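You operate a simulated robot arm through the tools that you are given. There is no shell and no other tool.

You are at the controls of a simulated robot arm. One attempt, no reset.

TASK
Blow the purple frame clean with the blue pump and stand it in the white holder.
Fine: clamp it in the grey holder with the green lever, open the lever after; leave the other two frames dusty. Where these are worked on the way, their far stop is far enough and under half their travel is too little: green lever.

The check looks at the end state, three seconds after you hand in, the way a careful person would. Anything else that was tipped, shoved, dropped, spilled or broken makes it a failure.

THE ROBOT
A 7-joint arm with a two-finger parallel gripper, fixed in place. Base frame: the origin is at the foot of the arm, x ahead of it, y to its left, z up. Lengths are in mm, angles in rad, forces in N, time in s.
Its first joint turns from -2.304 to 2.304 rad. Payload 3.91 kg.
Tool frame: the origin (TCP) lies between the finger pads and is the grasp point; the fingertips stand 30 mm ahead of it; z points along the fingers, y is the line along which they close. Largest opening 110 mm; finger width 20, thickness 10; the body of the gripper, 48 by 112 mm, starts 55 mm behind the TCP.
Orientation is that of the tool frame in the base frame, as a unit quaternion [w, x, y, z]. With the fingers straight down and closing along the base's y, the tool's x points along the base's -x, its y along +y and its z along -z.

THE INTERFACE
- The arm moves only by the tool servo_tool. Its argument "targets" is a list of rows, each a list of 6 numbers: the shift along the tool's x, y, z in mm, then the turn, a rotation vector about the tool's x, y, z in rad. In form: [[tx, ty, tz, wx, wy, wz], ...]. A call has 1 to 20 rows; each row shifts and turns the commanded pose from where the row before left it, along the tool's axes as they then stand. "hand" is the gripper command, from -1 (fully open) to 1 (shut), values between in proportion, set as the call begins (left out, the last holds). Each row takes 0.2 s and may step no farther than 50 mm and 0.15 rad from the row before; otherwise, or with a gripper value out of range, the whole call is refused. A pose out of reach is approached as far as the arm can. The call stops where the force on the tool passes 40 N (or 10 N more than at its start, if that is more) or the arm is blocked; 0.2 s more then pass. The fingers move at their own pace (about 108 mm/s each) and stop on an object; they squeeze with about 45 N. The grip force told is the motor's: it shows also when the fingers shut on nothing. Time passes only in rows, and 0.2 s behind the last, so rows that do not move let the fingers close. It gives the time, the measured TCP pose, the force on the tool (base axes), the opening and the grip force at its end, in the units of the frame above (readings bear some noise), with the torque about the TCP (base axes, N m) and any sound that the robot's microphone picked up, and new pictures: "show" is both (left out), scene, wrist or none.
- Cameras (640 x 400 px; columns grow to the right, rows downward): "scene" is fixed at [42.3, 497.1, 1474]; the picture's right is [0.52, -0.85, 0.00], its down [-0.65, -0.40, -0.64] and it looks along [0.55, 0.33, -0.77] (base axes); focal length 237 px, centre (320, 200). "wrist" rides on the gripper at [72, 17, -103] in the tool frame; the picture's right is [-0.23, 0.97, 0.00], its down [-0.76, -0.18, -0.62] and it looks along [-0.61, -0.14, 0.78] (tool axes); focal length 222 px, centre (320, 200). There is no depth. A picture from a camera that has moved, and an enlarged one, comes with that camera's place and axes in the base frame and with its lens. The place of the scene camera against the robot may be out by one fixed shift of up to 12 mm in any direction.
- zoom(camera, box): a new picture of the part [left, top, right, bottom] of that camera's present view, enlarged. No time passes.
- job_done(): hands the job in; it is judged then, once.

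Nothing tells you positions but the pictures and the camera data. Unless the task says otherwise, let go and move clear before handing in.

The tools are called after ">>>" by a JSON object that holds its "fn" and its "kwargs". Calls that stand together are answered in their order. servo_tool: Moves the arm, as the interface text tells. Its arguments: {"type":"object","properties":{"targets":{"type":"array","items":{"type":"array","items":{"type":"number"}}},"hand":{"type":"number"},"show":{"type":"string","enum":["both","scene","wrist","none"]}},"required":["targets"]} The other tools are called the same way: zoom (camera, box) takes an enlarged picture of a part of a camera's view; job_done () hands the job in.

At the start:

```text
t: 0.0
eef_pos: [269.7, 458.8, 1294.5]
orientation: [0.0, 0.0, 1.0, -0.001]
force: [-0.3, 0.1, -0.2]
torque: [0.01, -0.04, 0.02]
gripper_width: 110.1
gripper_force: 0.0
```

scene: 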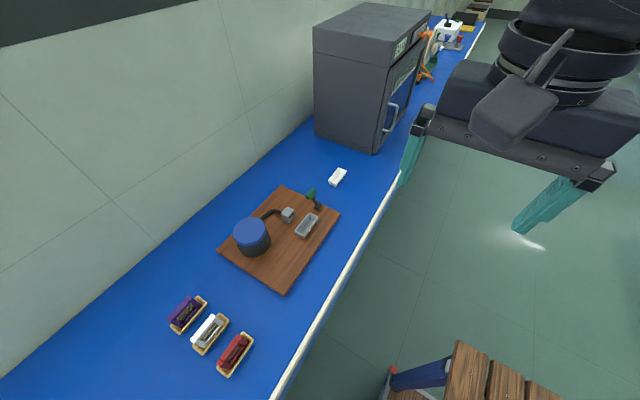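
wrist: 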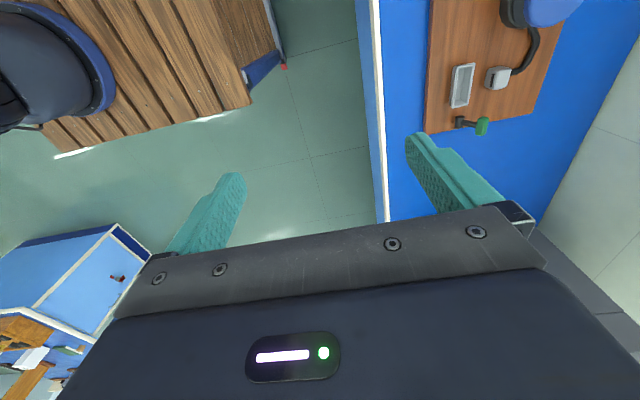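

I see a workbench with a wooden board carrying a blue pump, a nozzle, a grey holder with green lever, a white holder nearby, and three frames (purple, white, red) in trays. I'll zoom in to look at details first.

>>> {"fn": "zoom", "kwargs": {"camera": "scene", "box": [210, 150, 370, 300]}}

>>> {"fn": "zoom", "kwargs": {"camera": "scene", "box": [150, 280, 270, 390]}}

>>> {"fn": "zoom", "kwargs": {"camera": "wrist", "box": [400, 0, 600, 150]}}

```text
2.67 times, centred on (290, 225) of scene
camera zoom: at [42.3, 497.1, 1474.0], right [0.52, -0.85, 0.0], down [-0.65, -0.4, -0.64], along [0.55, 0.33, -0.77], focal length 633 px, centre (400, 133)
```

zoom: 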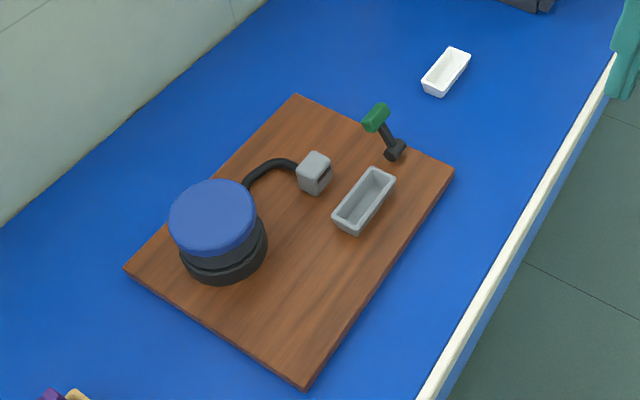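

```text
3.64 times, centred on (210, 335) of scene
camera zoom: at [42.3, 497.1, 1474.0], right [0.52, -0.85, 0.0], down [-0.65, -0.4, -0.64], along [0.55, 0.33, -0.77], focal length 863 px, centre (720, -291)
```

zoom: 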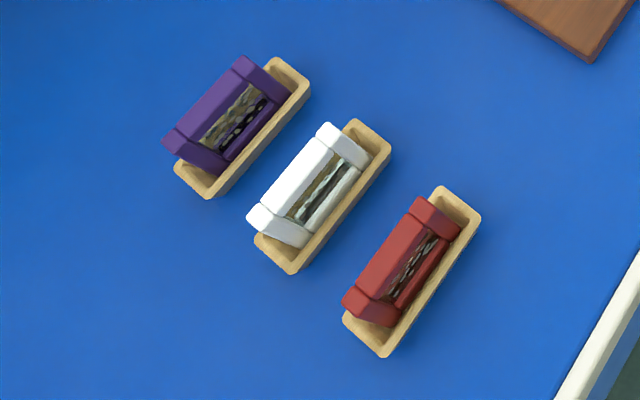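

```text
2.67 times, centred on (500, 75) of wrist
camera zoom: at [198.0, 474.3, 1397.2], right [0.23, 0.97, 0.0], down [0.76, -0.18, 0.62], along [0.61, -0.14, -0.78], focal length 592 px, centre (-160, 533)
```

zoom: 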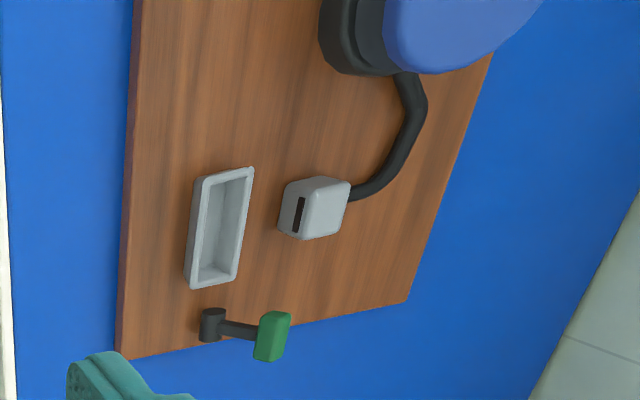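

The frames lie in a row near x≈10, y≈680–830 on the bench (z≈900), the board is around (350, 730), and the white holder around (570, 750). I'll move the wrist camera over for a closer survey of the frames.

>>> {"fn": "servo_tool", "kwargs": {"targets": [[43.3, 10.2, 7.3, 0, 0, 0], [43.3, 10.2, 7.3, 0, 0, 0], [43.3, 10.2, 7.3, 0, 0, 0], [43.3, 10.2, 7.3, 0, 0, 0], [43.3, 10.2, 7.3, 0, 0, 0], [43.3, 10.2, 7.3, 0, 0, 0], [0, 0, 0, 0, 0, -0.1428], [0, 0, 0, 0, 0, -0.1428], [0, 0, 0, 0, 0, -0.1428], [0, 0, 0, 0, 0, -0.1428], [0, 0, 0, 0, 0, -0.1428], [0, 0, 0, 0, 0, -0.1428], [0, 0, 0, 0, 0, -0.1428], [0, 0, 0, 0, 0, -0.1428], [0, 0, 0, 0, 0, -0.1428], [0, 0, 0, 0, 0, -0.1428], [0, 0, 0, 0, 0, -0.1428]]}}

```text
t: 3.6
eef_pos: [10.6, 518.9, 1250.4]
orientation: [-0.001, 0.707, -0.707, -0.001]
force: [0.3, -0.3, -0.1]
torque: [0.02, -0.01, 0.01]
gripper_width: 110.0
gripper_force: 0.2
camera wrist: at [-5.5, 445.3, 1353.1], right [-0.97, 0.23, 0.0], down [0.18, 0.76, 0.62], along [0.14, 0.61, -0.78], focal length 222 px, centre (320, 200)
```

scene: 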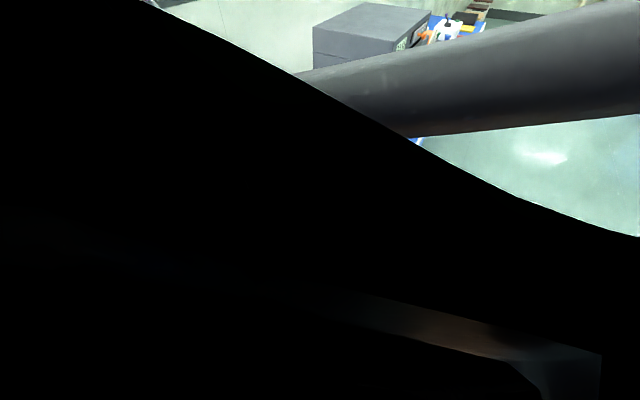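
wrist: 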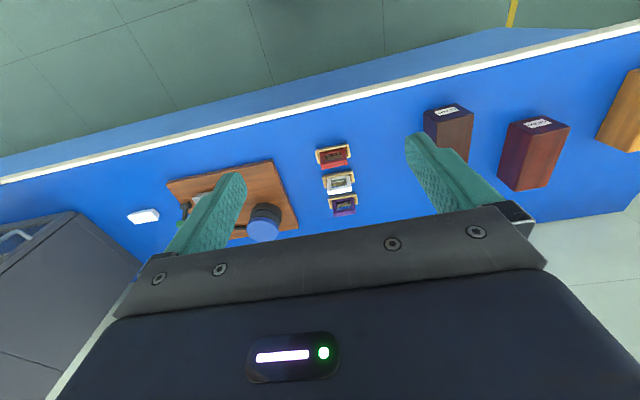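

The frames are visible in front of the wrist camera; I'll zoom in on the frames, board and holder to measure them.

>>> {"fn": "zoom", "kwargs": {"camera": "wrist", "box": [295, 135, 385, 225]}}

>>> {"fn": "zoom", "kwargs": {"camera": "wrist", "box": [110, 140, 310, 260]}}

```text
4.44 times, centred on (340, 180) of wrist
camera zoom: at [-5.5, 445.3, 1353.1], right [-0.97, 0.23, 0.0], down [0.18, 0.76, 0.62], along [0.14, 0.61, -0.78], focal length 987 px, centre (231, 289)
```

zoom: 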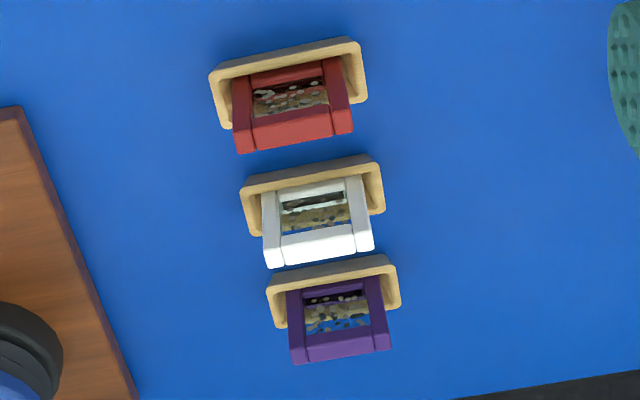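

```text
3.20 times, centred on (210, 200) of wrist
camera zoom: at [-5.5, 445.3, 1353.1], right [-0.97, 0.23, 0.0], down [0.18, 0.76, 0.62], along [0.14, 0.61, -0.78], focal length 711 px, centre (672, 200)
```

zoom: 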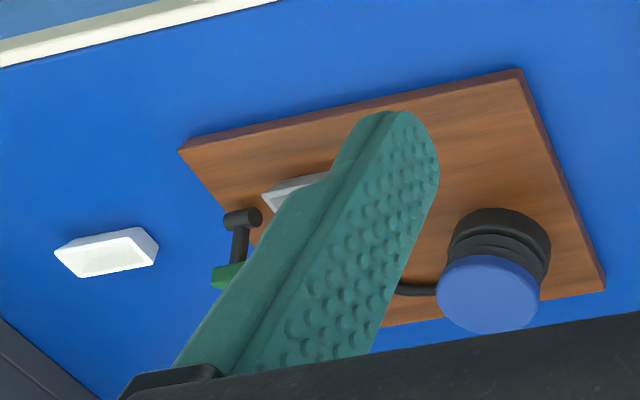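

The frames turn out to stand upright in shallow wooden trays, and the board is axis-aligned (about 278×225 mm). I'll go lower for a second viewpoint to triangulate heights.

>>> {"fn": "servo_tool", "kwargs": {"targets": [[-10, 0, 35, 0, 0, 0], [-10, 0, 35, 0, 0, 0], [-10, 0, 35, 0, 0, 0], [-10, 0, 35, 0, 0, 0], [0, 0, 0, 0, 0, 0]], "show": "wrist"}}

>>> {"fn": "zoom", "kwargs": {"camera": "wrist", "box": [270, 100, 410, 240]}}

```text
t: 4.8
eef_pos: [7.5, 561.7, 1111.4]
orientation: [0.001, 0.707, -0.707, 0.001]
force: [0.5, 0.2, 0.3]
torque: [0.01, 0.03, 0.0]
gripper_width: 109.8
gripper_force: 0.0
camera wrist: at [-9.1, 487.9, 1214.9], right [-0.97, 0.23, 0.0], down [0.18, 0.76, 0.62], along [0.14, 0.61, -0.78], focal length 222 px, centre (320, 200)
```

wrist: 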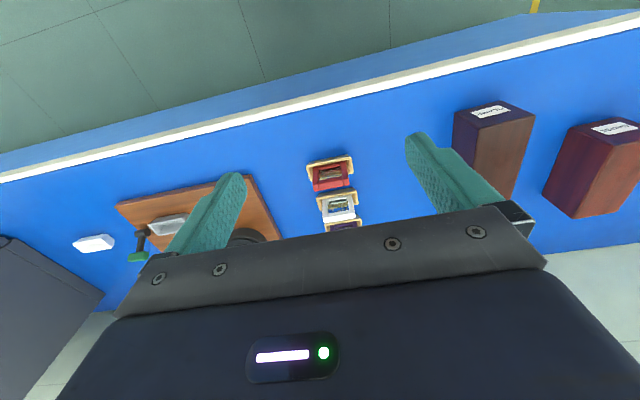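

```text
2.86 times, centred on (340, 170) of wrist
camera zoom: at [-9.1, 487.9, 1214.9], right [-0.97, 0.23, 0.0], down [0.18, 0.76, 0.62], along [0.14, 0.61, -0.78], focal length 635 px, centre (263, 286)
```

zoom: 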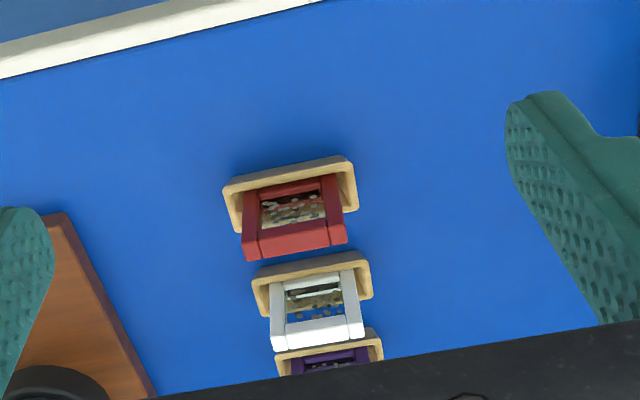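

Estimates put the bench top around z≈860–890; I want a wide baseline to pin it down. I'll go to a view from the −x side with the tool in the orientation I'd grasp with (closing along y).

>>> {"fn": "servo_tool", "kwargs": {"targets": [[-33.5, 22.5, -11.7, 0, 0, 0], [-33.5, 22.5, -11.7, 0, 0, 0], [-33.5, 22.5, -11.7, 0, 0, 0], [-33.5, 22.5, -11.7, 0, 0, 0], [-33.5, 22.5, -11.7, 0, 0, 0], [-33.5, 22.5, -11.7, 0, 0, 0], [0, 0, 0, 0, 0, 0.1428], [0, 0, 0, 0, 0, 0.1428], [0, 0, 0, 0, 0, 0.1428], [0, 0, 0, 0, 0, 0.1428], [0, 0, 0, 0, 0, 0.1428], [0, 0, 0, 0, 0, 0.1428], [0, 0, 0, 0, 0, 0.1428], [0, 0, 0, 0, 0, 0.1428], [0, 0, 0, 0, 0, 0.1428], [0, 0, 0, 0, 0, 0.1428], [0, 0, 0, 0, 0, 0.1428], [0, 0, 0, 0, 0, 0]]}}

>>> {"fn": "zoom", "kwargs": {"camera": "wrist", "box": [260, 60, 460, 220]}}

```text
t: 8.6
eef_pos: [-123.2, 760.2, 1182.2]
orientation: [0.0, 0.001, 1.0, 0.0]
force: [0.0, -0.8, -0.5]
torque: [-0.01, 0.02, 0.01]
gripper_width: 109.9
gripper_force: 0.1
camera wrist: at [-196.4, 776.5, 1284.2], right [0.23, 0.97, 0.0], down [0.76, -0.18, 0.62], along [0.61, -0.14, -0.78], focal length 222 px, centre (320, 200)
```

scene: 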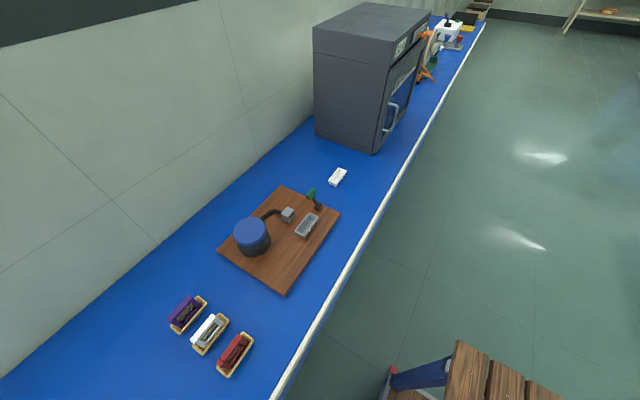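
wrist: 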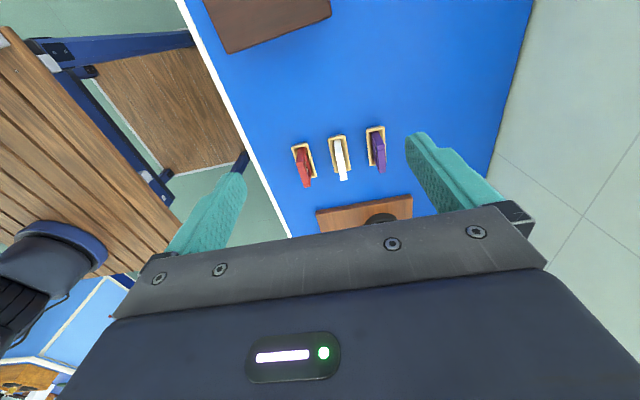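

```text
2.50 times, centred on (360, 140) of wrist
camera zoom: at [-196.4, 776.5, 1284.2], right [0.23, 0.97, 0.0], down [0.76, -0.18, 0.62], along [0.61, -0.14, -0.78], focal length 555 px, centre (220, 350)
```

zoom: 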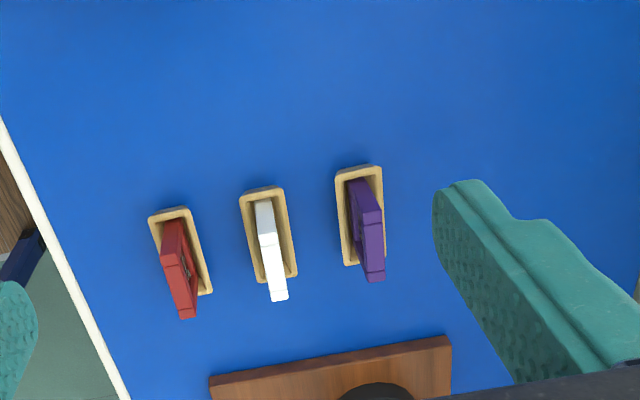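

I have a view along the frames' edges. Let me zoom in more to see the frames' thickness and lean.

>>> {"fn": "zoom", "kwargs": {"camera": "wrist", "box": [350, 115, 402, 185]}}

>>> {"fn": "zoom", "kwargs": {"camera": "wrist", "box": [285, 120, 365, 195]}}

>>> {"fn": "zoom", "kwargs": {"camera": "scene", "box": [160, 285, 220, 340]}}

```text
5.71 times, centred on (376, 150) of wrist
camera zoom: at [-196.4, 776.5, 1284.2], right [0.23, 0.97, 0.0], down [0.76, -0.18, 0.62], along [0.61, -0.14, -0.78], focal length 1269 px, centre (0, 486)
```

zoom: 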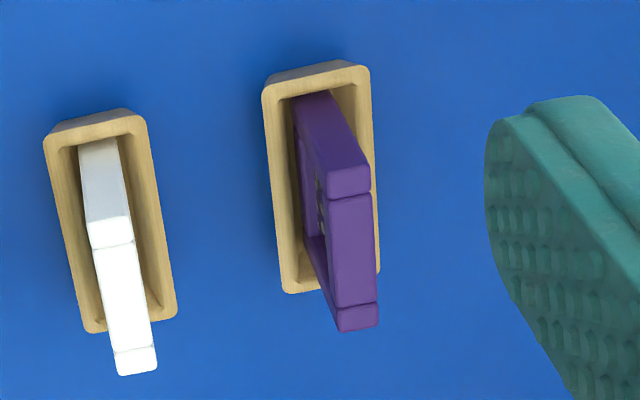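

```text
5.33 times, centred on (325, 158) of wrist
camera zoom: at [-196.4, 776.5, 1284.2], right [0.23, 0.97, 0.0], down [0.76, -0.18, 0.62], along [0.61, -0.14, -0.78], focal length 1185 px, centre (293, 427)
```

zoom: 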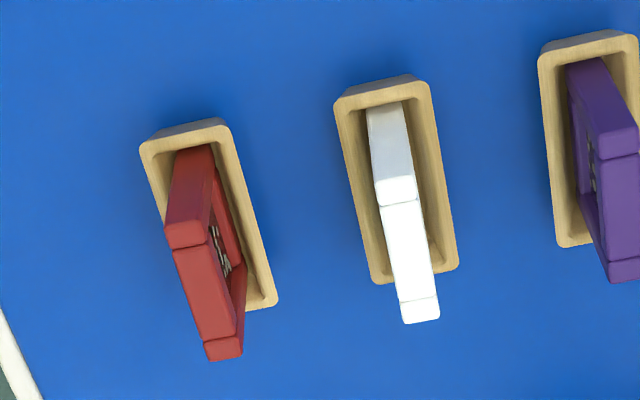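

```text
7.27 times, centred on (190, 312) of scene
camera zoom: at [42.3, 497.1, 1474.0], right [0.52, -0.85, 0.0], down [-0.65, -0.4, -0.64], along [0.55, 0.33, -0.77], focal length 1727 px, centre (1266, -618)
```

zoom: 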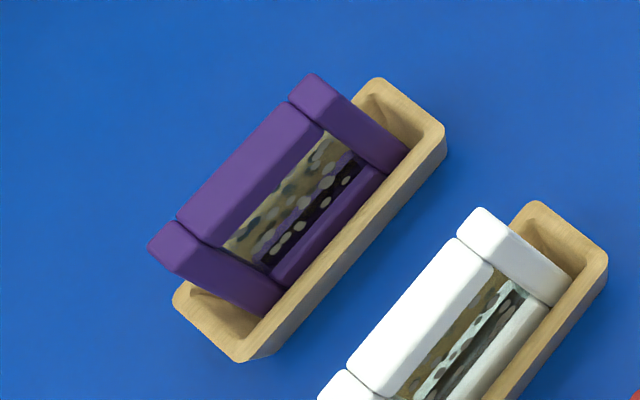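

Triangulating, the purple frame stands at about (22, 842) with its top at z≈917, about 59 mm wide along x and 14 mm thick along y; the tray rim is at z≈868. Now I'll survey the board with pump, nozzle, grey holder and lever.

>>> {"fn": "servo_tool", "kwargs": {"targets": [[-45.5, 0.5, 8.7, 0, 0, 0], [-45.5, 0.5, 8.7, 0, 0, 0], [-45.5, 0.5, 8.7, 0, 0, 0], [-45.5, 0.5, 8.7, 0, 0, 0], [-45.5, 0.5, 8.7, 0, 0, 0], [-45.5, 0.5, 8.7, 0, 0, 0], [0, 0, 0, 0, 0, 0]], "show": "wrist"}}

>>> {"fn": "zoom", "kwargs": {"camera": "wrist", "box": [260, 80, 460, 220]}}

```text
t: 10.2
eef_pos: [147.8, 760.3, 1128.8]
orientation: [0.0, 0.0, 1.0, 0.0]
force: [-0.4, -0.1, 0.4]
torque: [0.0, 0.03, -0.01]
gripper_width: 110.2
gripper_force: 0.1
camera wrist: at [76.2, 777.3, 1231.8], right [0.23, 0.97, 0.0], down [0.76, -0.18, 0.62], along [0.61, -0.14, -0.78], focal length 222 px, centre (320, 200)
```

wrist: 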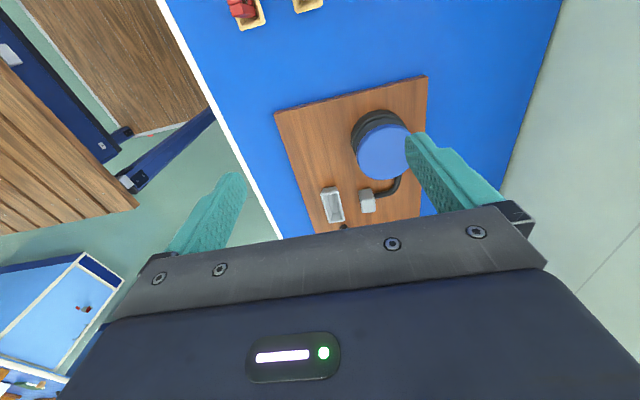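

```text
2.86 times, centred on (360, 150) of wrist
camera zoom: at [76.2, 777.3, 1231.8], right [0.23, 0.97, 0.0], down [0.76, -0.18, 0.62], along [0.61, -0.14, -0.78], focal length 635 px, centre (206, 343)
```

zoom: 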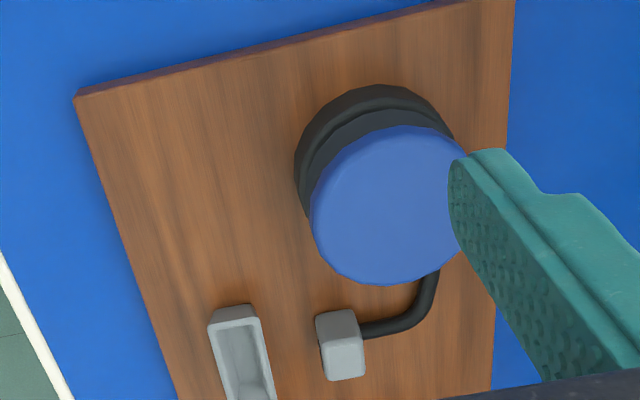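

The lever is hidden; I'll move the camera further along +x and up.

>>> {"fn": "servo_tool", "kwargs": {"targets": [[-27.3, -20, -17, 0, 0, 0], [-27.3, -20, -17, 0, 0, 0], [-27.3, -20, -17, 0, 0, 0], [0, 0, 0, 0, 0, 0]], "show": "wrist"}}

>>> {"fn": "zoom", "kwargs": {"camera": "wrist", "box": [300, 90, 420, 200]}}

>>> {"fn": "zoom", "kwargs": {"camera": "wrist", "box": [320, 130, 420, 210]}}

```text
t: 11.2
eef_pos: [230.1, 701.5, 1179.9]
orientation: [0.0, -0.001, 1.0, 0.0]
force: [0.2, 0.0, 0.0]
torque: [0.02, -0.01, 0.01]
gripper_width: 110.1
gripper_force: 0.1
camera wrist: at [157.8, 718.2, 1283.2], right [0.23, 0.97, 0.0], down [0.76, -0.18, 0.62], along [0.61, -0.14, -0.78], focal length 222 px, centre (320, 200)
```

wrist: 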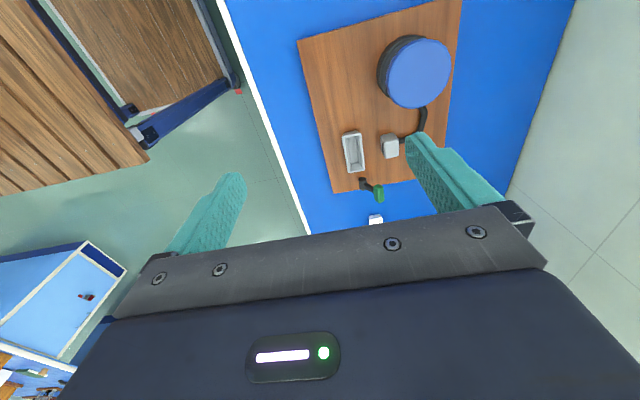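

```text
3.64 times, centred on (360, 145) of wrist
camera zoom: at [157.8, 718.2, 1283.2], right [0.23, 0.97, 0.0], down [0.76, -0.18, 0.62], along [0.61, -0.14, -0.78], focal length 808 px, centre (174, 400)
```

zoom: 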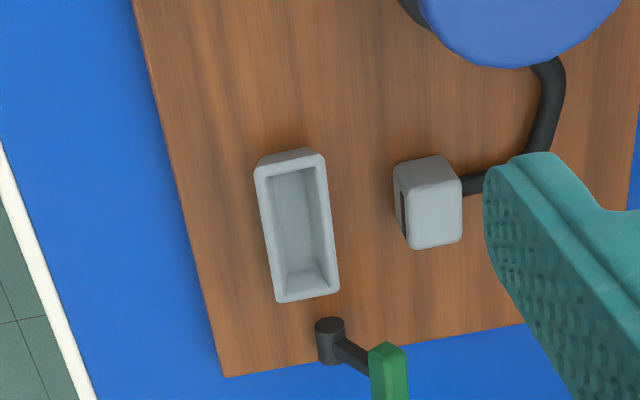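

```text
5.00 times, centred on (370, 170) of wrist
camera zoom: at [157.8, 718.2, 1283.2], right [0.23, 0.97, 0.0], down [0.76, -0.18, 0.62], along [0.61, -0.14, -0.78], focal length 1111 px, centre (70, 350)
```

zoom: 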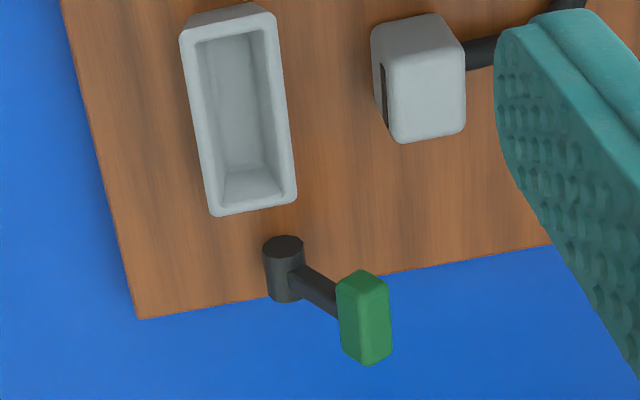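

The lever sits at the +x end of the grey holder. I need to work out its swing axis, so I'll zoom in more from both cameras.

>>> {"fn": "zoom", "kwargs": {"camera": "wrist", "box": [350, 165, 400, 215]}}

>>> {"fn": "zoom", "kwargs": {"camera": "scene", "box": [285, 175, 335, 225]}}

>>> {"fn": "zoom", "kwargs": {"camera": "wrist", "box": [330, 20, 470, 170]}}

```text
8.00 times, centred on (375, 190) of wrist
camera zoom: at [157.8, 718.2, 1283.2], right [0.23, 0.97, 0.0], down [0.76, -0.18, 0.62], along [0.61, -0.14, -0.78], focal length 1777 px, centre (-120, 280)
```

zoom: 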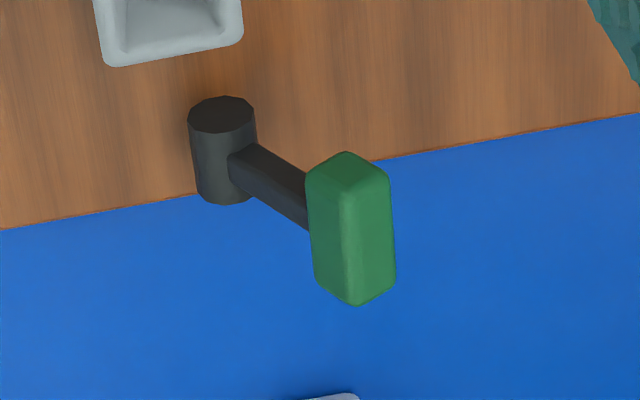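

```text
8.00 times, centred on (310, 200) of scene
camera zoom: at [42.3, 497.1, 1474.0], right [0.52, -0.85, 0.0], down [-0.65, -0.4, -0.64], along [0.55, 0.33, -0.77], focal length 1900 px, centre (400, 200)
```

zoom: 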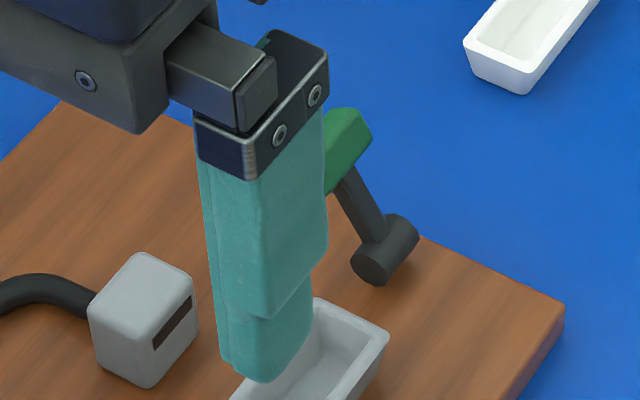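

```text
2.67 times, centred on (400, 95) of wrist
camera zoom: at [157.8, 718.2, 1283.2], right [0.23, 0.97, 0.0], down [0.76, -0.18, 0.62], along [0.61, -0.14, -0.78], focal length 592 px, centre (107, 480)
```

zoom: 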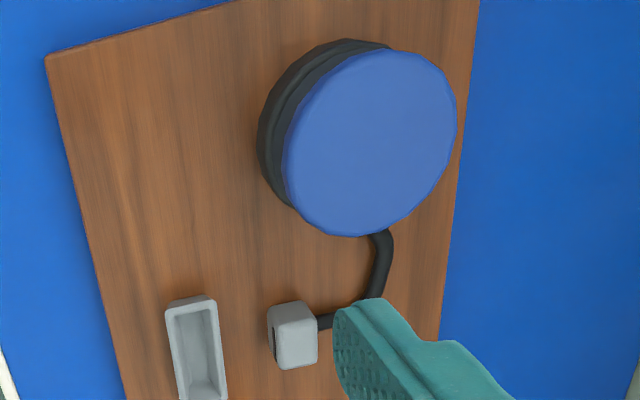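

The lever pivots about a horizontal x axis at about (442, 747, 877), arm leaning up toward +y; the grey holder centre is about (367, 737), rim z≈893; the pump top is at about (241, 834, 941). Next I go above the purple frame with fingers at 55 mm opening.

>>> {"fn": "servo_tool", "kwargs": {"targets": [[34.5, 23.4, 0, 0, 0, 0], [34.5, 23.4, 0, 0, 0, 0], [34.5, 23.4, 0, 0, 0, 0], [34.5, 23.4, 0, 0, 0, 0], [34.5, 23.4, 0, 0, 0, 0], [34.5, 23.4, 0, 0, 0, 0], [0, 0, 45, 0, 0, 0], [0, 0, 45, 0, 0, 0], [0, 0, 45, 0, 0, 0], [0, 0, 40, 0, 0, 0], [0, 0, 0, 0, 0, 0]], "hand": 0}}

```text
t: 13.6
eef_pos: [20.2, 845.1, 1002.7]
orientation: [0.0, -0.001, 1.0, 0.0]
force: [0.2, -0.8, 0.9]
torque: [-0.01, -0.01, 0.01]
gripper_width: 55.0
gripper_force: 0.1
camera wrist: at [-52.3, 860.8, 1105.7], right [0.23, 0.97, 0.0], down [0.76, -0.18, 0.62], along [0.61, -0.14, -0.78], focal length 222 px, centre (320, 200)
```

scene: 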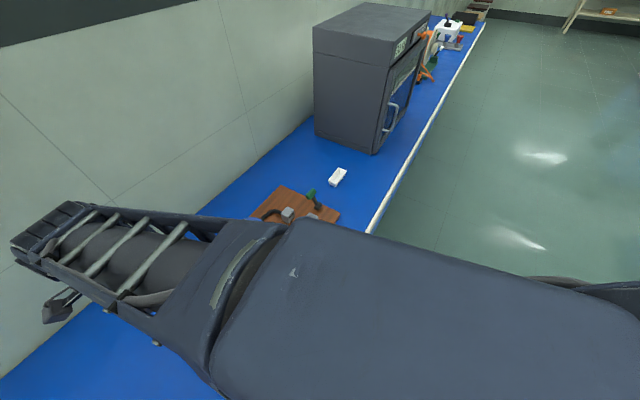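
wrist: 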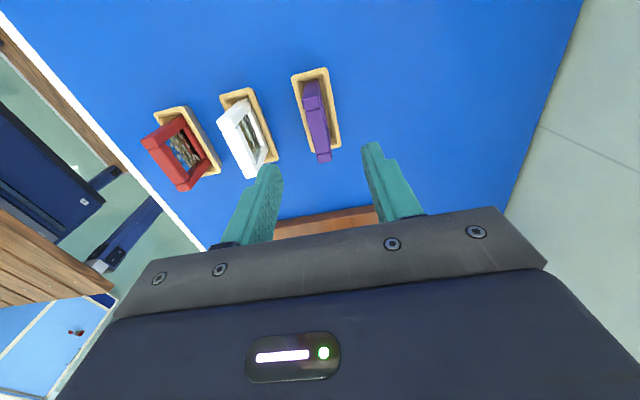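

Now I'm above the purple frame; I'll zoom to refine its position.

>>> {"fn": "zoom", "kwargs": {"camera": "wrist", "box": [270, 50, 390, 190]}}

```text
2.86 times, centred on (330, 120) of wrist
camera zoom: at [-52.3, 860.8, 1105.7], right [0.23, 0.97, 0.0], down [0.76, -0.18, 0.62], along [0.61, -0.14, -0.78], focal length 635 px, centre (291, 429)
```

zoom: 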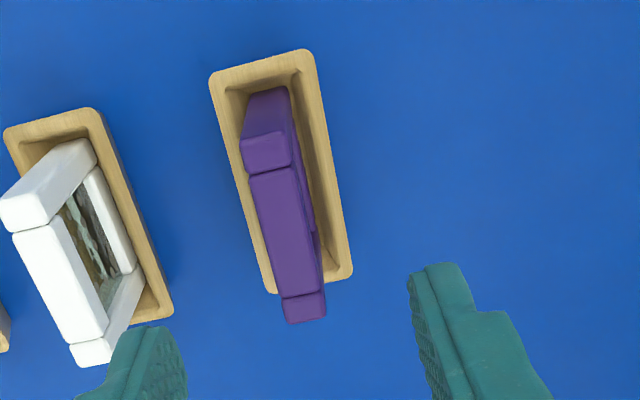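

The tray centre is (22, 842), frame centre about (21.5, 841.5), top z≈917. I'll descend with the fingers straddling it, fingertips staying above the tray rim.

>>> {"fn": "servo_tool", "kwargs": {"targets": [[-1.3, -3.6, 20, 0, 0, 0], [0, 0, 25, 0, 0, 0], [0, 0, 20, 0, 0, 0], [0, 0, 15, 0, 0, 0], [0, 0, 14, 0, 0, 0], [0, 0, 0, 0, 0, 0]], "show": "wrist"}}

>>> {"fn": "zoom", "kwargs": {"camera": "wrist", "box": [240, 40, 400, 220]}}

```text
t: 15.0
eef_pos: [25.7, 839.5, 908.4]
orientation: [0.0, 0.0, 1.0, 0.0]
force: [0.6, -1.1, 0.4]
torque: [0.03, 0.01, 0.0]
gripper_width: 55.1
gripper_force: 0.1
camera wrist: at [-47.0, 856.2, 1011.9], right [0.23, 0.97, 0.0], down [0.76, -0.18, 0.62], along [0.61, -0.14, -0.78], focal length 222 px, centre (320, 200)
```

wrist: 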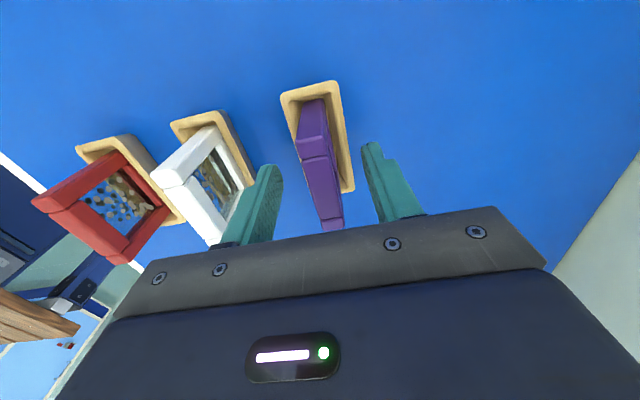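

```text
2.22 times, centred on (320, 130) of wrist
camera zoom: at [-47.0, 856.2, 1011.9], right [0.23, 0.97, 0.0], down [0.76, -0.18, 0.62], along [0.61, -0.14, -0.78], focal length 494 px, centre (320, 356)
```

zoom: 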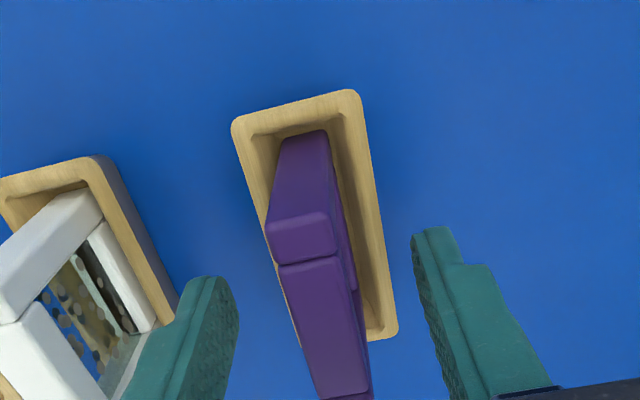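

The frame sits about 3 mm to +y of the finger midline; I'll centre on it and close.

>>> {"fn": "servo_tool", "kwargs": {"targets": [[2.5, 3.2, 0, 0, 0, 0], [0, 0, 0, 0, 0, 0]], "show": "none"}}

>>> {"fn": "servo_tool", "kwargs": {"targets": [[0, 0, 0, 0, 0, 0], [0, 0, 0, 0, 0, 0], [0, 0, 0, 0, 0, 0]], "hand": 1, "show": "wrist"}}

```text
t: 15.6
eef_pos: [22.7, 842.6, 909.0]
orientation: [0.0, 0.0, 1.0, 0.0]
force: [-0.1, -0.7, 0.6]
torque: [-0.01, -0.01, 0.01]
gripper_width: 55.1
gripper_force: 0.1
```

```text
t: 16.4
eef_pos: [23.0, 843.4, 910.0]
orientation: [0.0, 0.0, 1.0, 0.0]
force: [0.4, -0.4, -0.2]
torque: [0.02, 0.02, 0.0]
gripper_width: 12.8
gripper_force: 44.7
camera wrist: at [-49.8, 859.7, 1012.5], right [0.23, 0.97, 0.0], down [0.76, -0.18, 0.62], along [0.61, -0.14, -0.78], focal length 222 px, centre (320, 200)
```

wrist: 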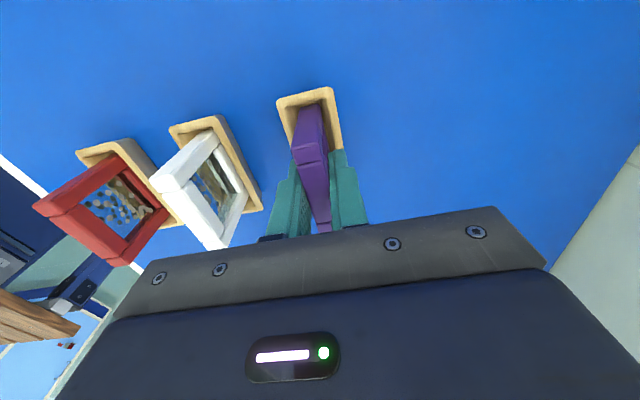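

Gripped (12.8 mm). Lifting straight up, slowly at first.

>>> {"fn": "servo_tool", "kwargs": {"targets": [[0, 0, -12, 0, 0, 0], [0, 0, -18, 0, 0, 0], [0, 0, -30, 0, 0, 0], [0, 0, -40, 0, 0, 0], [0, 0, -40, 0, 0, 0], [0, 0, -10, 0, 0, 0], [0, 0, 0, 0, 0, 0]], "show": "wrist"}}

>>> {"fn": "zoom", "kwargs": {"camera": "wrist", "box": [240, 60, 400, 240]}}

```text
t: 18.0
eef_pos: [21.6, 839.7, 1061.2]
orientation: [0.0, 0.0, 1.0, 0.0]
force: [-0.4, 0.5, -0.2]
torque: [0.01, -0.02, 0.03]
gripper_width: 13.0
gripper_force: 45.0
camera wrist: at [-50.8, 856.6, 1163.5], right [0.23, 0.97, 0.0], down [0.76, -0.18, 0.62], along [0.61, -0.14, -0.78], focal length 222 px, centre (320, 200)
```

wrist: 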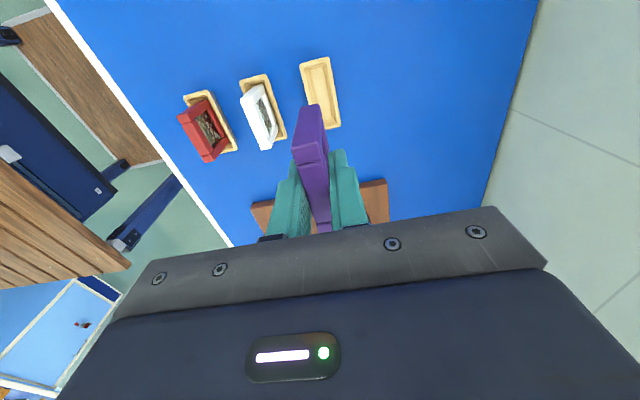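

```text
2.22 times, centred on (320, 150) of wrist
camera zoom: at [-50.8, 856.6, 1163.5], right [0.23, 0.97, 0.0], down [0.76, -0.18, 0.62], along [0.61, -0.14, -0.78], focal length 494 px, centre (320, 311)
```

zoom: 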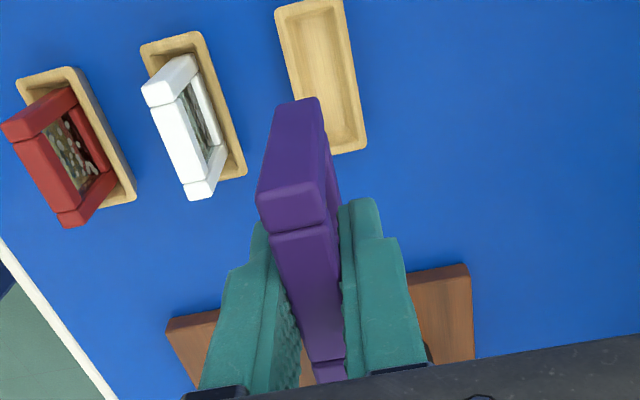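

The frame is held centred (spanning tool x≈±29.5, bottom ≈57 mm below the TCP). I'll carry it over to above the grey holder at about (367.5, 738.5).

>>> {"fn": "servo_tool", "kwargs": {"targets": [[-38.4, -11.6, 0, 0, 0, 0], [-38.4, -11.6, 0, 0, 0, 0], [-38.4, -11.6, 0, 0, 0, 0], [-38.4, -11.6, 0, 0, 0, 0], [-38.4, -11.6, 0, 0, 0, 0], [-38.4, -11.6, 0, 0, 0, 0], [-38.4, -11.6, 0, 0, 0, 0], [-38.4, -11.6, 0, 0, 0, 0], [-38.8, -11.7, 0, 0, 0, 0], [0, 0, 0, 0, 0, 0], [0, 0, 0, 0, 0, 0]]}}

>>> {"fn": "zoom", "kwargs": {"camera": "wrist", "box": [240, 30, 440, 210]}}

>>> {"fn": "zoom", "kwargs": {"camera": "scene", "box": [260, 140, 360, 240]}}

```text
t: 20.4
eef_pos: [366.8, 740.2, 1061.6]
orientation: [0.0, 0.0, 1.0, 0.0]
force: [-0.3, -0.6, -0.1]
torque: [0.0, -0.02, 0.04]
gripper_width: 13.1
gripper_force: 44.8
camera wrist: at [294.8, 756.7, 1164.5], right [0.23, 0.97, 0.0], down [0.76, -0.18, 0.62], along [0.61, -0.14, -0.78], focal length 222 px, centre (320, 200)
```

scene: 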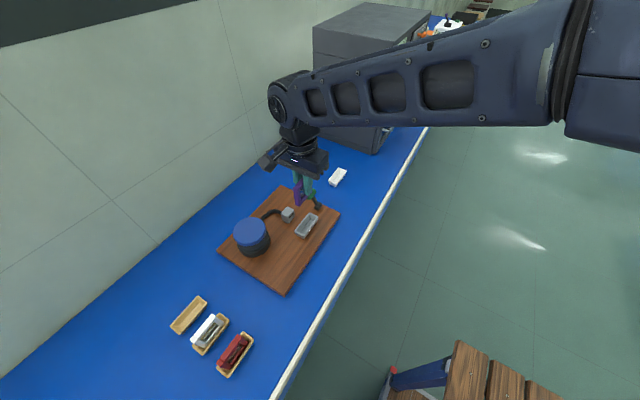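
wrist: 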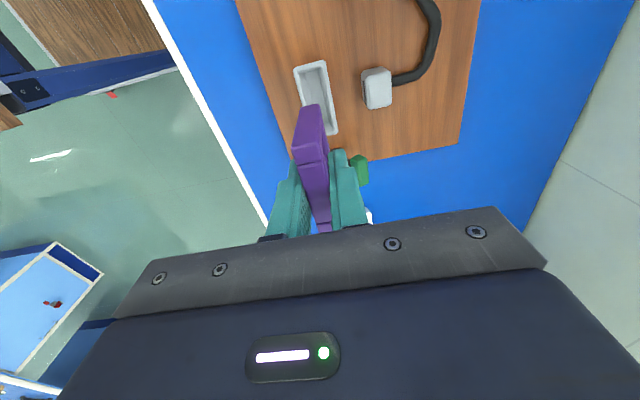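

```text
2.22 times, centred on (340, 120) of wrist
camera zoom: at [294.8, 756.7, 1164.5], right [0.23, 0.97, 0.0], down [0.76, -0.18, 0.62], along [0.61, -0.14, -0.78], focal length 494 px, centre (276, 378)
```

zoom: 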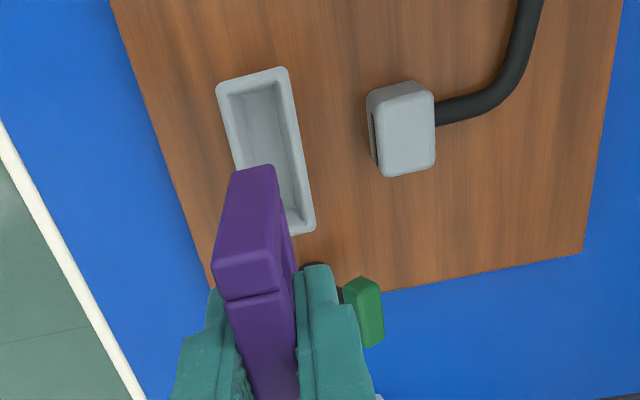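

```text
4.00 times, centred on (310, 190) of scene
camera zoom: at [42.3, 497.1, 1474.0], right [0.52, -0.85, 0.0], down [-0.65, -0.4, -0.64], along [0.55, 0.33, -0.77], focal length 950 px, centre (360, 240)
```

zoom: 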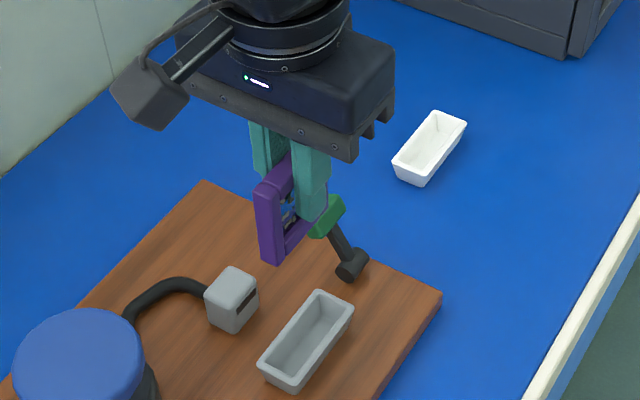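

I see the holder just below the frame; it's about 3 mm to −y of the frame centre. I'll correct and descend to just above the rim, then check.

>>> {"fn": "servo_tool", "kwargs": {"targets": [[0.4, -3, 25, 0, 0, 0], [0, 0, 30, 0, 0, 0], [0, 0, 25, 0, 0, 0], [0, 0, 12, 0, 0, 0], [0, 0, 0, 0, 0, 0], [0, 0, 0, 0, 0, 0]]}}

>>> {"fn": "zoom", "kwargs": {"camera": "wrist", "box": [240, 30, 440, 210]}}

>>> {"fn": "zoom", "kwargs": {"camera": "scene", "box": [270, 160, 350, 240]}}

```text
t: 21.8
eef_pos: [367.4, 736.7, 969.7]
orientation: [0.0, 0.001, 1.0, 0.0]
force: [0.1, 0.2, -1.2]
torque: [0.0, 0.02, 0.03]
gripper_width: 13.0
gripper_force: 44.9
camera wrist: at [296.3, 753.4, 1072.4], right [0.23, 0.97, 0.0], down [0.76, -0.18, 0.62], along [0.61, -0.14, -0.78], focal length 222 px, centre (320, 200)
```

scene: 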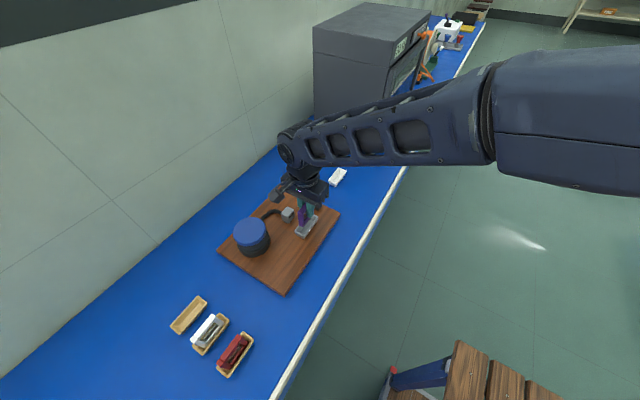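
wrist: 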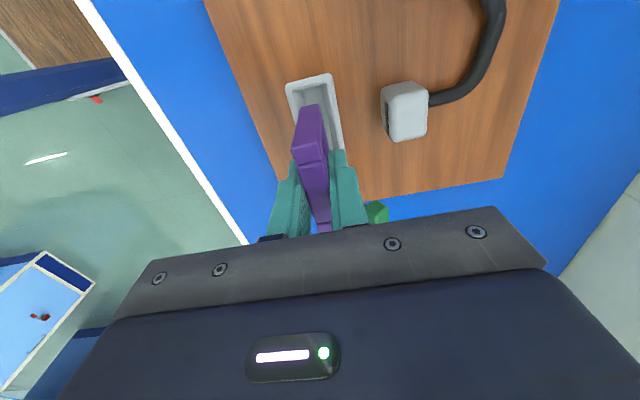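

```text
2.22 times, centred on (340, 120) of wrist
camera zoom: at [296.3, 753.4, 1072.4], right [0.23, 0.97, 0.0], down [0.76, -0.18, 0.62], along [0.61, -0.14, -0.78], focal length 494 px, centre (276, 378)
```

zoom: 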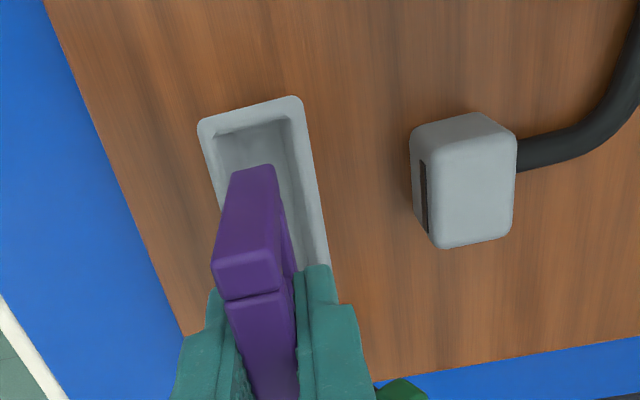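

```text
5.00 times, centred on (310, 200) of scene
camera zoom: at [42.3, 497.1, 1474.0], right [0.52, -0.85, 0.0], down [-0.65, -0.4, -0.64], along [0.55, 0.33, -0.77], focal length 1187 px, centre (370, 200)
```

zoom: 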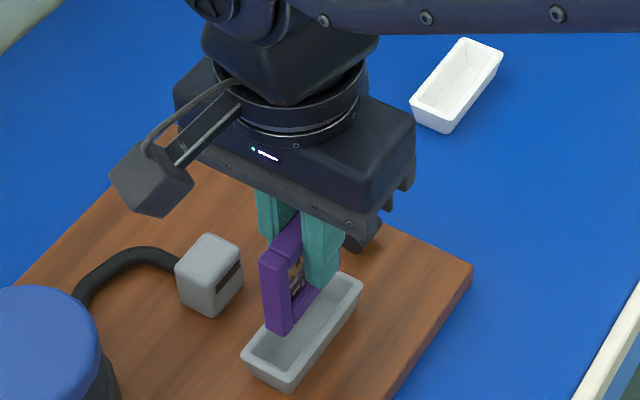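

The frame is aligned within the pocket opening. I'll lower it in, slowly towards the floor.

>>> {"fn": "servo_tool", "kwargs": {"targets": [[1.5, 0.5, 12, 0, 0, 0], [0, 0, 10, 0, 0, 0], [0, 0, 5, 0, 0, 0], [0, 0, 2, 0, 0, 0], [0, 0, 0, 0, 0, 0]]}}

>>> {"fn": "zoom", "kwargs": {"camera": "wrist", "box": [240, 30, 440, 210]}}

>>> {"fn": "zoom", "kwargs": {"camera": "scene", "box": [270, 160, 350, 240]}}

```text
t: 23.0
eef_pos: [367.5, 736.1, 939.5]
orientation: [0.0, 0.001, 1.0, 0.0]
force: [-0.9, -0.8, -0.6]
torque: [0.02, -0.01, 0.02]
gripper_width: 12.9
gripper_force: 45.0
camera wrist: at [294.7, 752.1, 1042.6], right [0.23, 0.97, 0.0], down [0.76, -0.18, 0.62], along [0.61, -0.14, -0.78], focal length 222 px, centre (320, 200)
```

scene: 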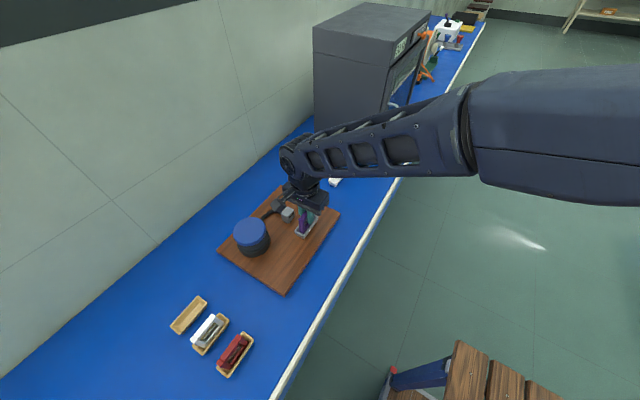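
wrist: 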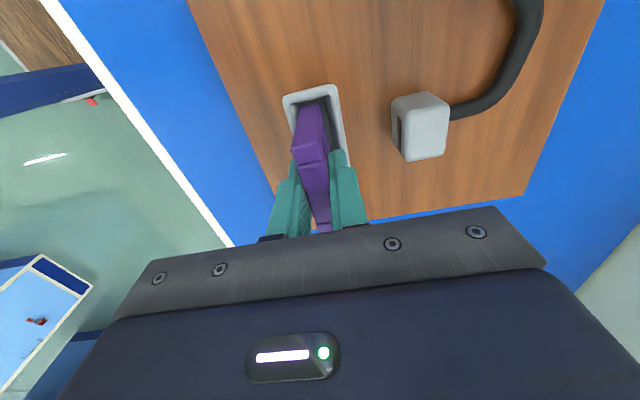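

```text
2.22 times, centred on (340, 120) of wrist
camera zoom: at [294.7, 752.1, 1042.6], right [0.23, 0.97, 0.0], down [0.76, -0.18, 0.62], along [0.61, -0.14, -0.78], focal length 494 px, centre (276, 378)
```

zoom: 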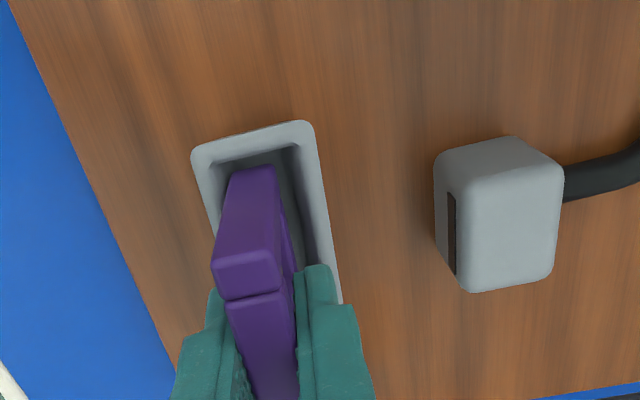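

```text
5.00 times, centred on (310, 200) of scene
camera zoom: at [42.3, 497.1, 1474.0], right [0.52, -0.85, 0.0], down [-0.65, -0.4, -0.64], along [0.55, 0.33, -0.77], focal length 1187 px, centre (370, 200)
```

zoom: 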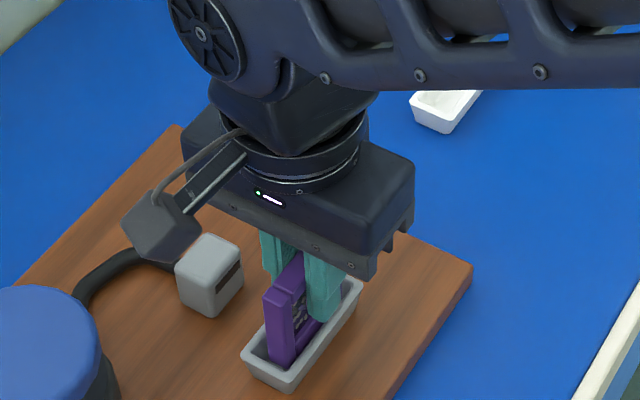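

The frame bottom is inside the pocket. I'll nudge +y by ~1 mm and lower the last few mm watching force.

>>> {"fn": "servo_tool", "kwargs": {"targets": [[0, 1.2, 1, 0, 0, 0], [0, 0, 1, 0, 0, 0], [0, 0, 1, 0, 0, 0], [0, 0, 0, 0, 0, 0]], "show": "none"}}

>>> {"fn": "servo_tool", "kwargs": {"targets": [[0, 0, 1, 0, 0, 0], [0, 0, 1, 0, 0, 0], [0, 0, 0, 0, 0, 0]], "show": "none"}}

```text
t: 24.0
eef_pos: [366.5, 737.8, 936.4]
orientation: [0.0, 0.0, 1.0, 0.0]
force: [0.4, -0.1, -1.1]
torque: [-0.01, 0.01, 0.02]
gripper_width: 13.1
gripper_force: 44.9
```

```text
t: 24.8
eef_pos: [367.7, 737.9, 935.4]
orientation: [0.0, 0.0, 1.0, 0.0]
force: [0.0, -0.4, -0.6]
torque: [0.01, 0.02, -0.01]
gripper_width: 13.2
gripper_force: 44.4
```

No contact yet; continuing gently downward.

>>> {"fn": "servo_tool", "kwargs": {"targets": [[0, 0, 1, 0, 0, 0], [0, 0, 1, 0, 0, 0], [0, 0, 0, 0, 0, 0]], "show": "none"}}

>>> {"fn": "servo_tool", "kwargs": {"targets": [[0, 0, 1, 0, 0, 0], [0, 0, 1, 0, 0, 0], [0, 0, 0, 0, 0, 0]], "show": "wrist"}}

>>> {"fn": "zoom", "kwargs": {"camera": "wrist", "box": [240, 30, 440, 210]}}

>>> {"fn": "zoom", "kwargs": {"camera": "scene", "box": [280, 190, 340, 250]}}

```text
t: 25.6
eef_pos: [366.0, 736.8, 932.1]
orientation: [-0.001, 0.0, 1.0, 0.001]
force: [0.6, 0.4, -0.5]
torque: [0.01, 0.02, 0.02]
gripper_width: 13.2
gripper_force: 45.2
```

```text
t: 26.4
eef_pos: [365.4, 736.4, 930.2]
orientation: [0.0, 0.0, 1.0, 0.0]
force: [0.1, -1.1, -0.6]
torque: [0.0, -0.02, 0.01]
gripper_width: 12.9
gripper_force: 45.0
camera wrist: at [293.6, 753.7, 1033.8], right [0.23, 0.97, 0.0], down [0.76, -0.18, 0.62], along [0.61, -0.14, -0.78], focal length 222 px, centre (320, 200)
```

wrist: 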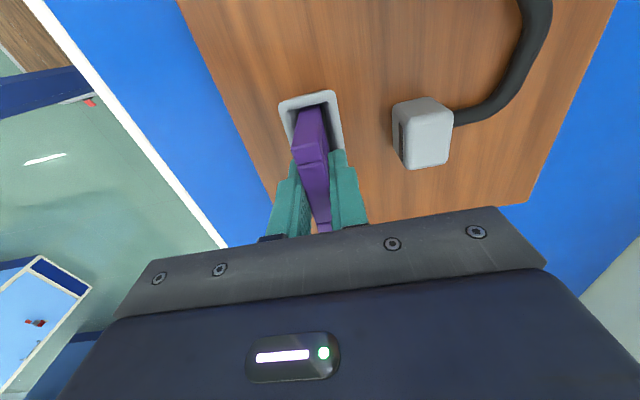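

```text
2.22 times, centred on (340, 120) of wrist
camera zoom: at [293.6, 753.7, 1033.8], right [0.23, 0.97, 0.0], down [0.76, -0.18, 0.62], along [0.61, -0.14, -0.78], focal length 494 px, centre (276, 378)
```

zoom: 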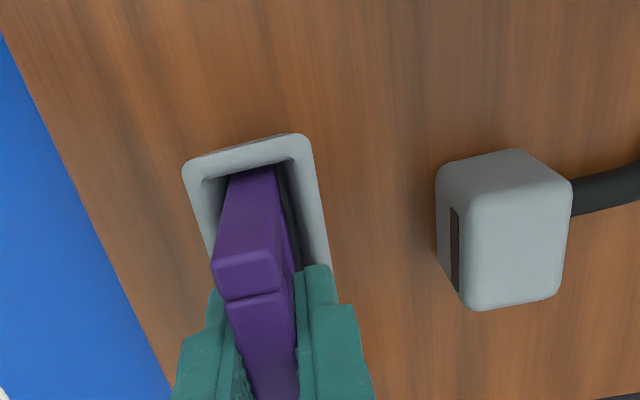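

```text
6.67 times, centred on (310, 220) of scene
camera zoom: at [42.3, 497.1, 1474.0], right [0.52, -0.85, 0.0], down [-0.65, -0.4, -0.64], along [0.55, 0.33, -0.77], focal length 1583 px, centre (387, 67)
```

zoom: 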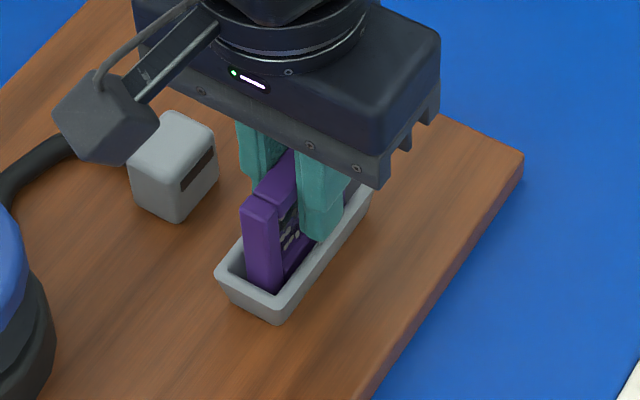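

Rim position in view now matches how the frame sat in its tray, so the floor should be close. I'll keep lowering in small steps.

>>> {"fn": "servo_tool", "kwargs": {"targets": [[0, 0, 0.7, 0, 0, 0], [0, 0, 0.7, 0, 0, 0], [0, 0, 0, 0, 0, 0]], "show": "none"}}

>>> {"fn": "servo_tool", "kwargs": {"targets": [[0, 0, 0.7, 0, 0, 0], [0, 0, 0.7, 0, 0, 0], [0, 0, 0, 0, 0, 0]], "show": "none"}}

```text
t: 27.2
eef_pos: [366.0, 737.4, 930.5]
orientation: [0.0, 0.0, 1.0, 0.0]
force: [0.3, -1.5, 0.2]
torque: [0.03, 0.01, 0.01]
gripper_width: 13.5
gripper_force: 44.8
```

```text
t: 28.0
eef_pos: [365.0, 737.0, 930.2]
orientation: [-0.001, 0.0, 1.0, 0.001]
force: [-2.6, 1.3, 16.6]
torque: [0.08, 0.21, -0.03]
gripper_width: 13.2
gripper_force: 45.2
```

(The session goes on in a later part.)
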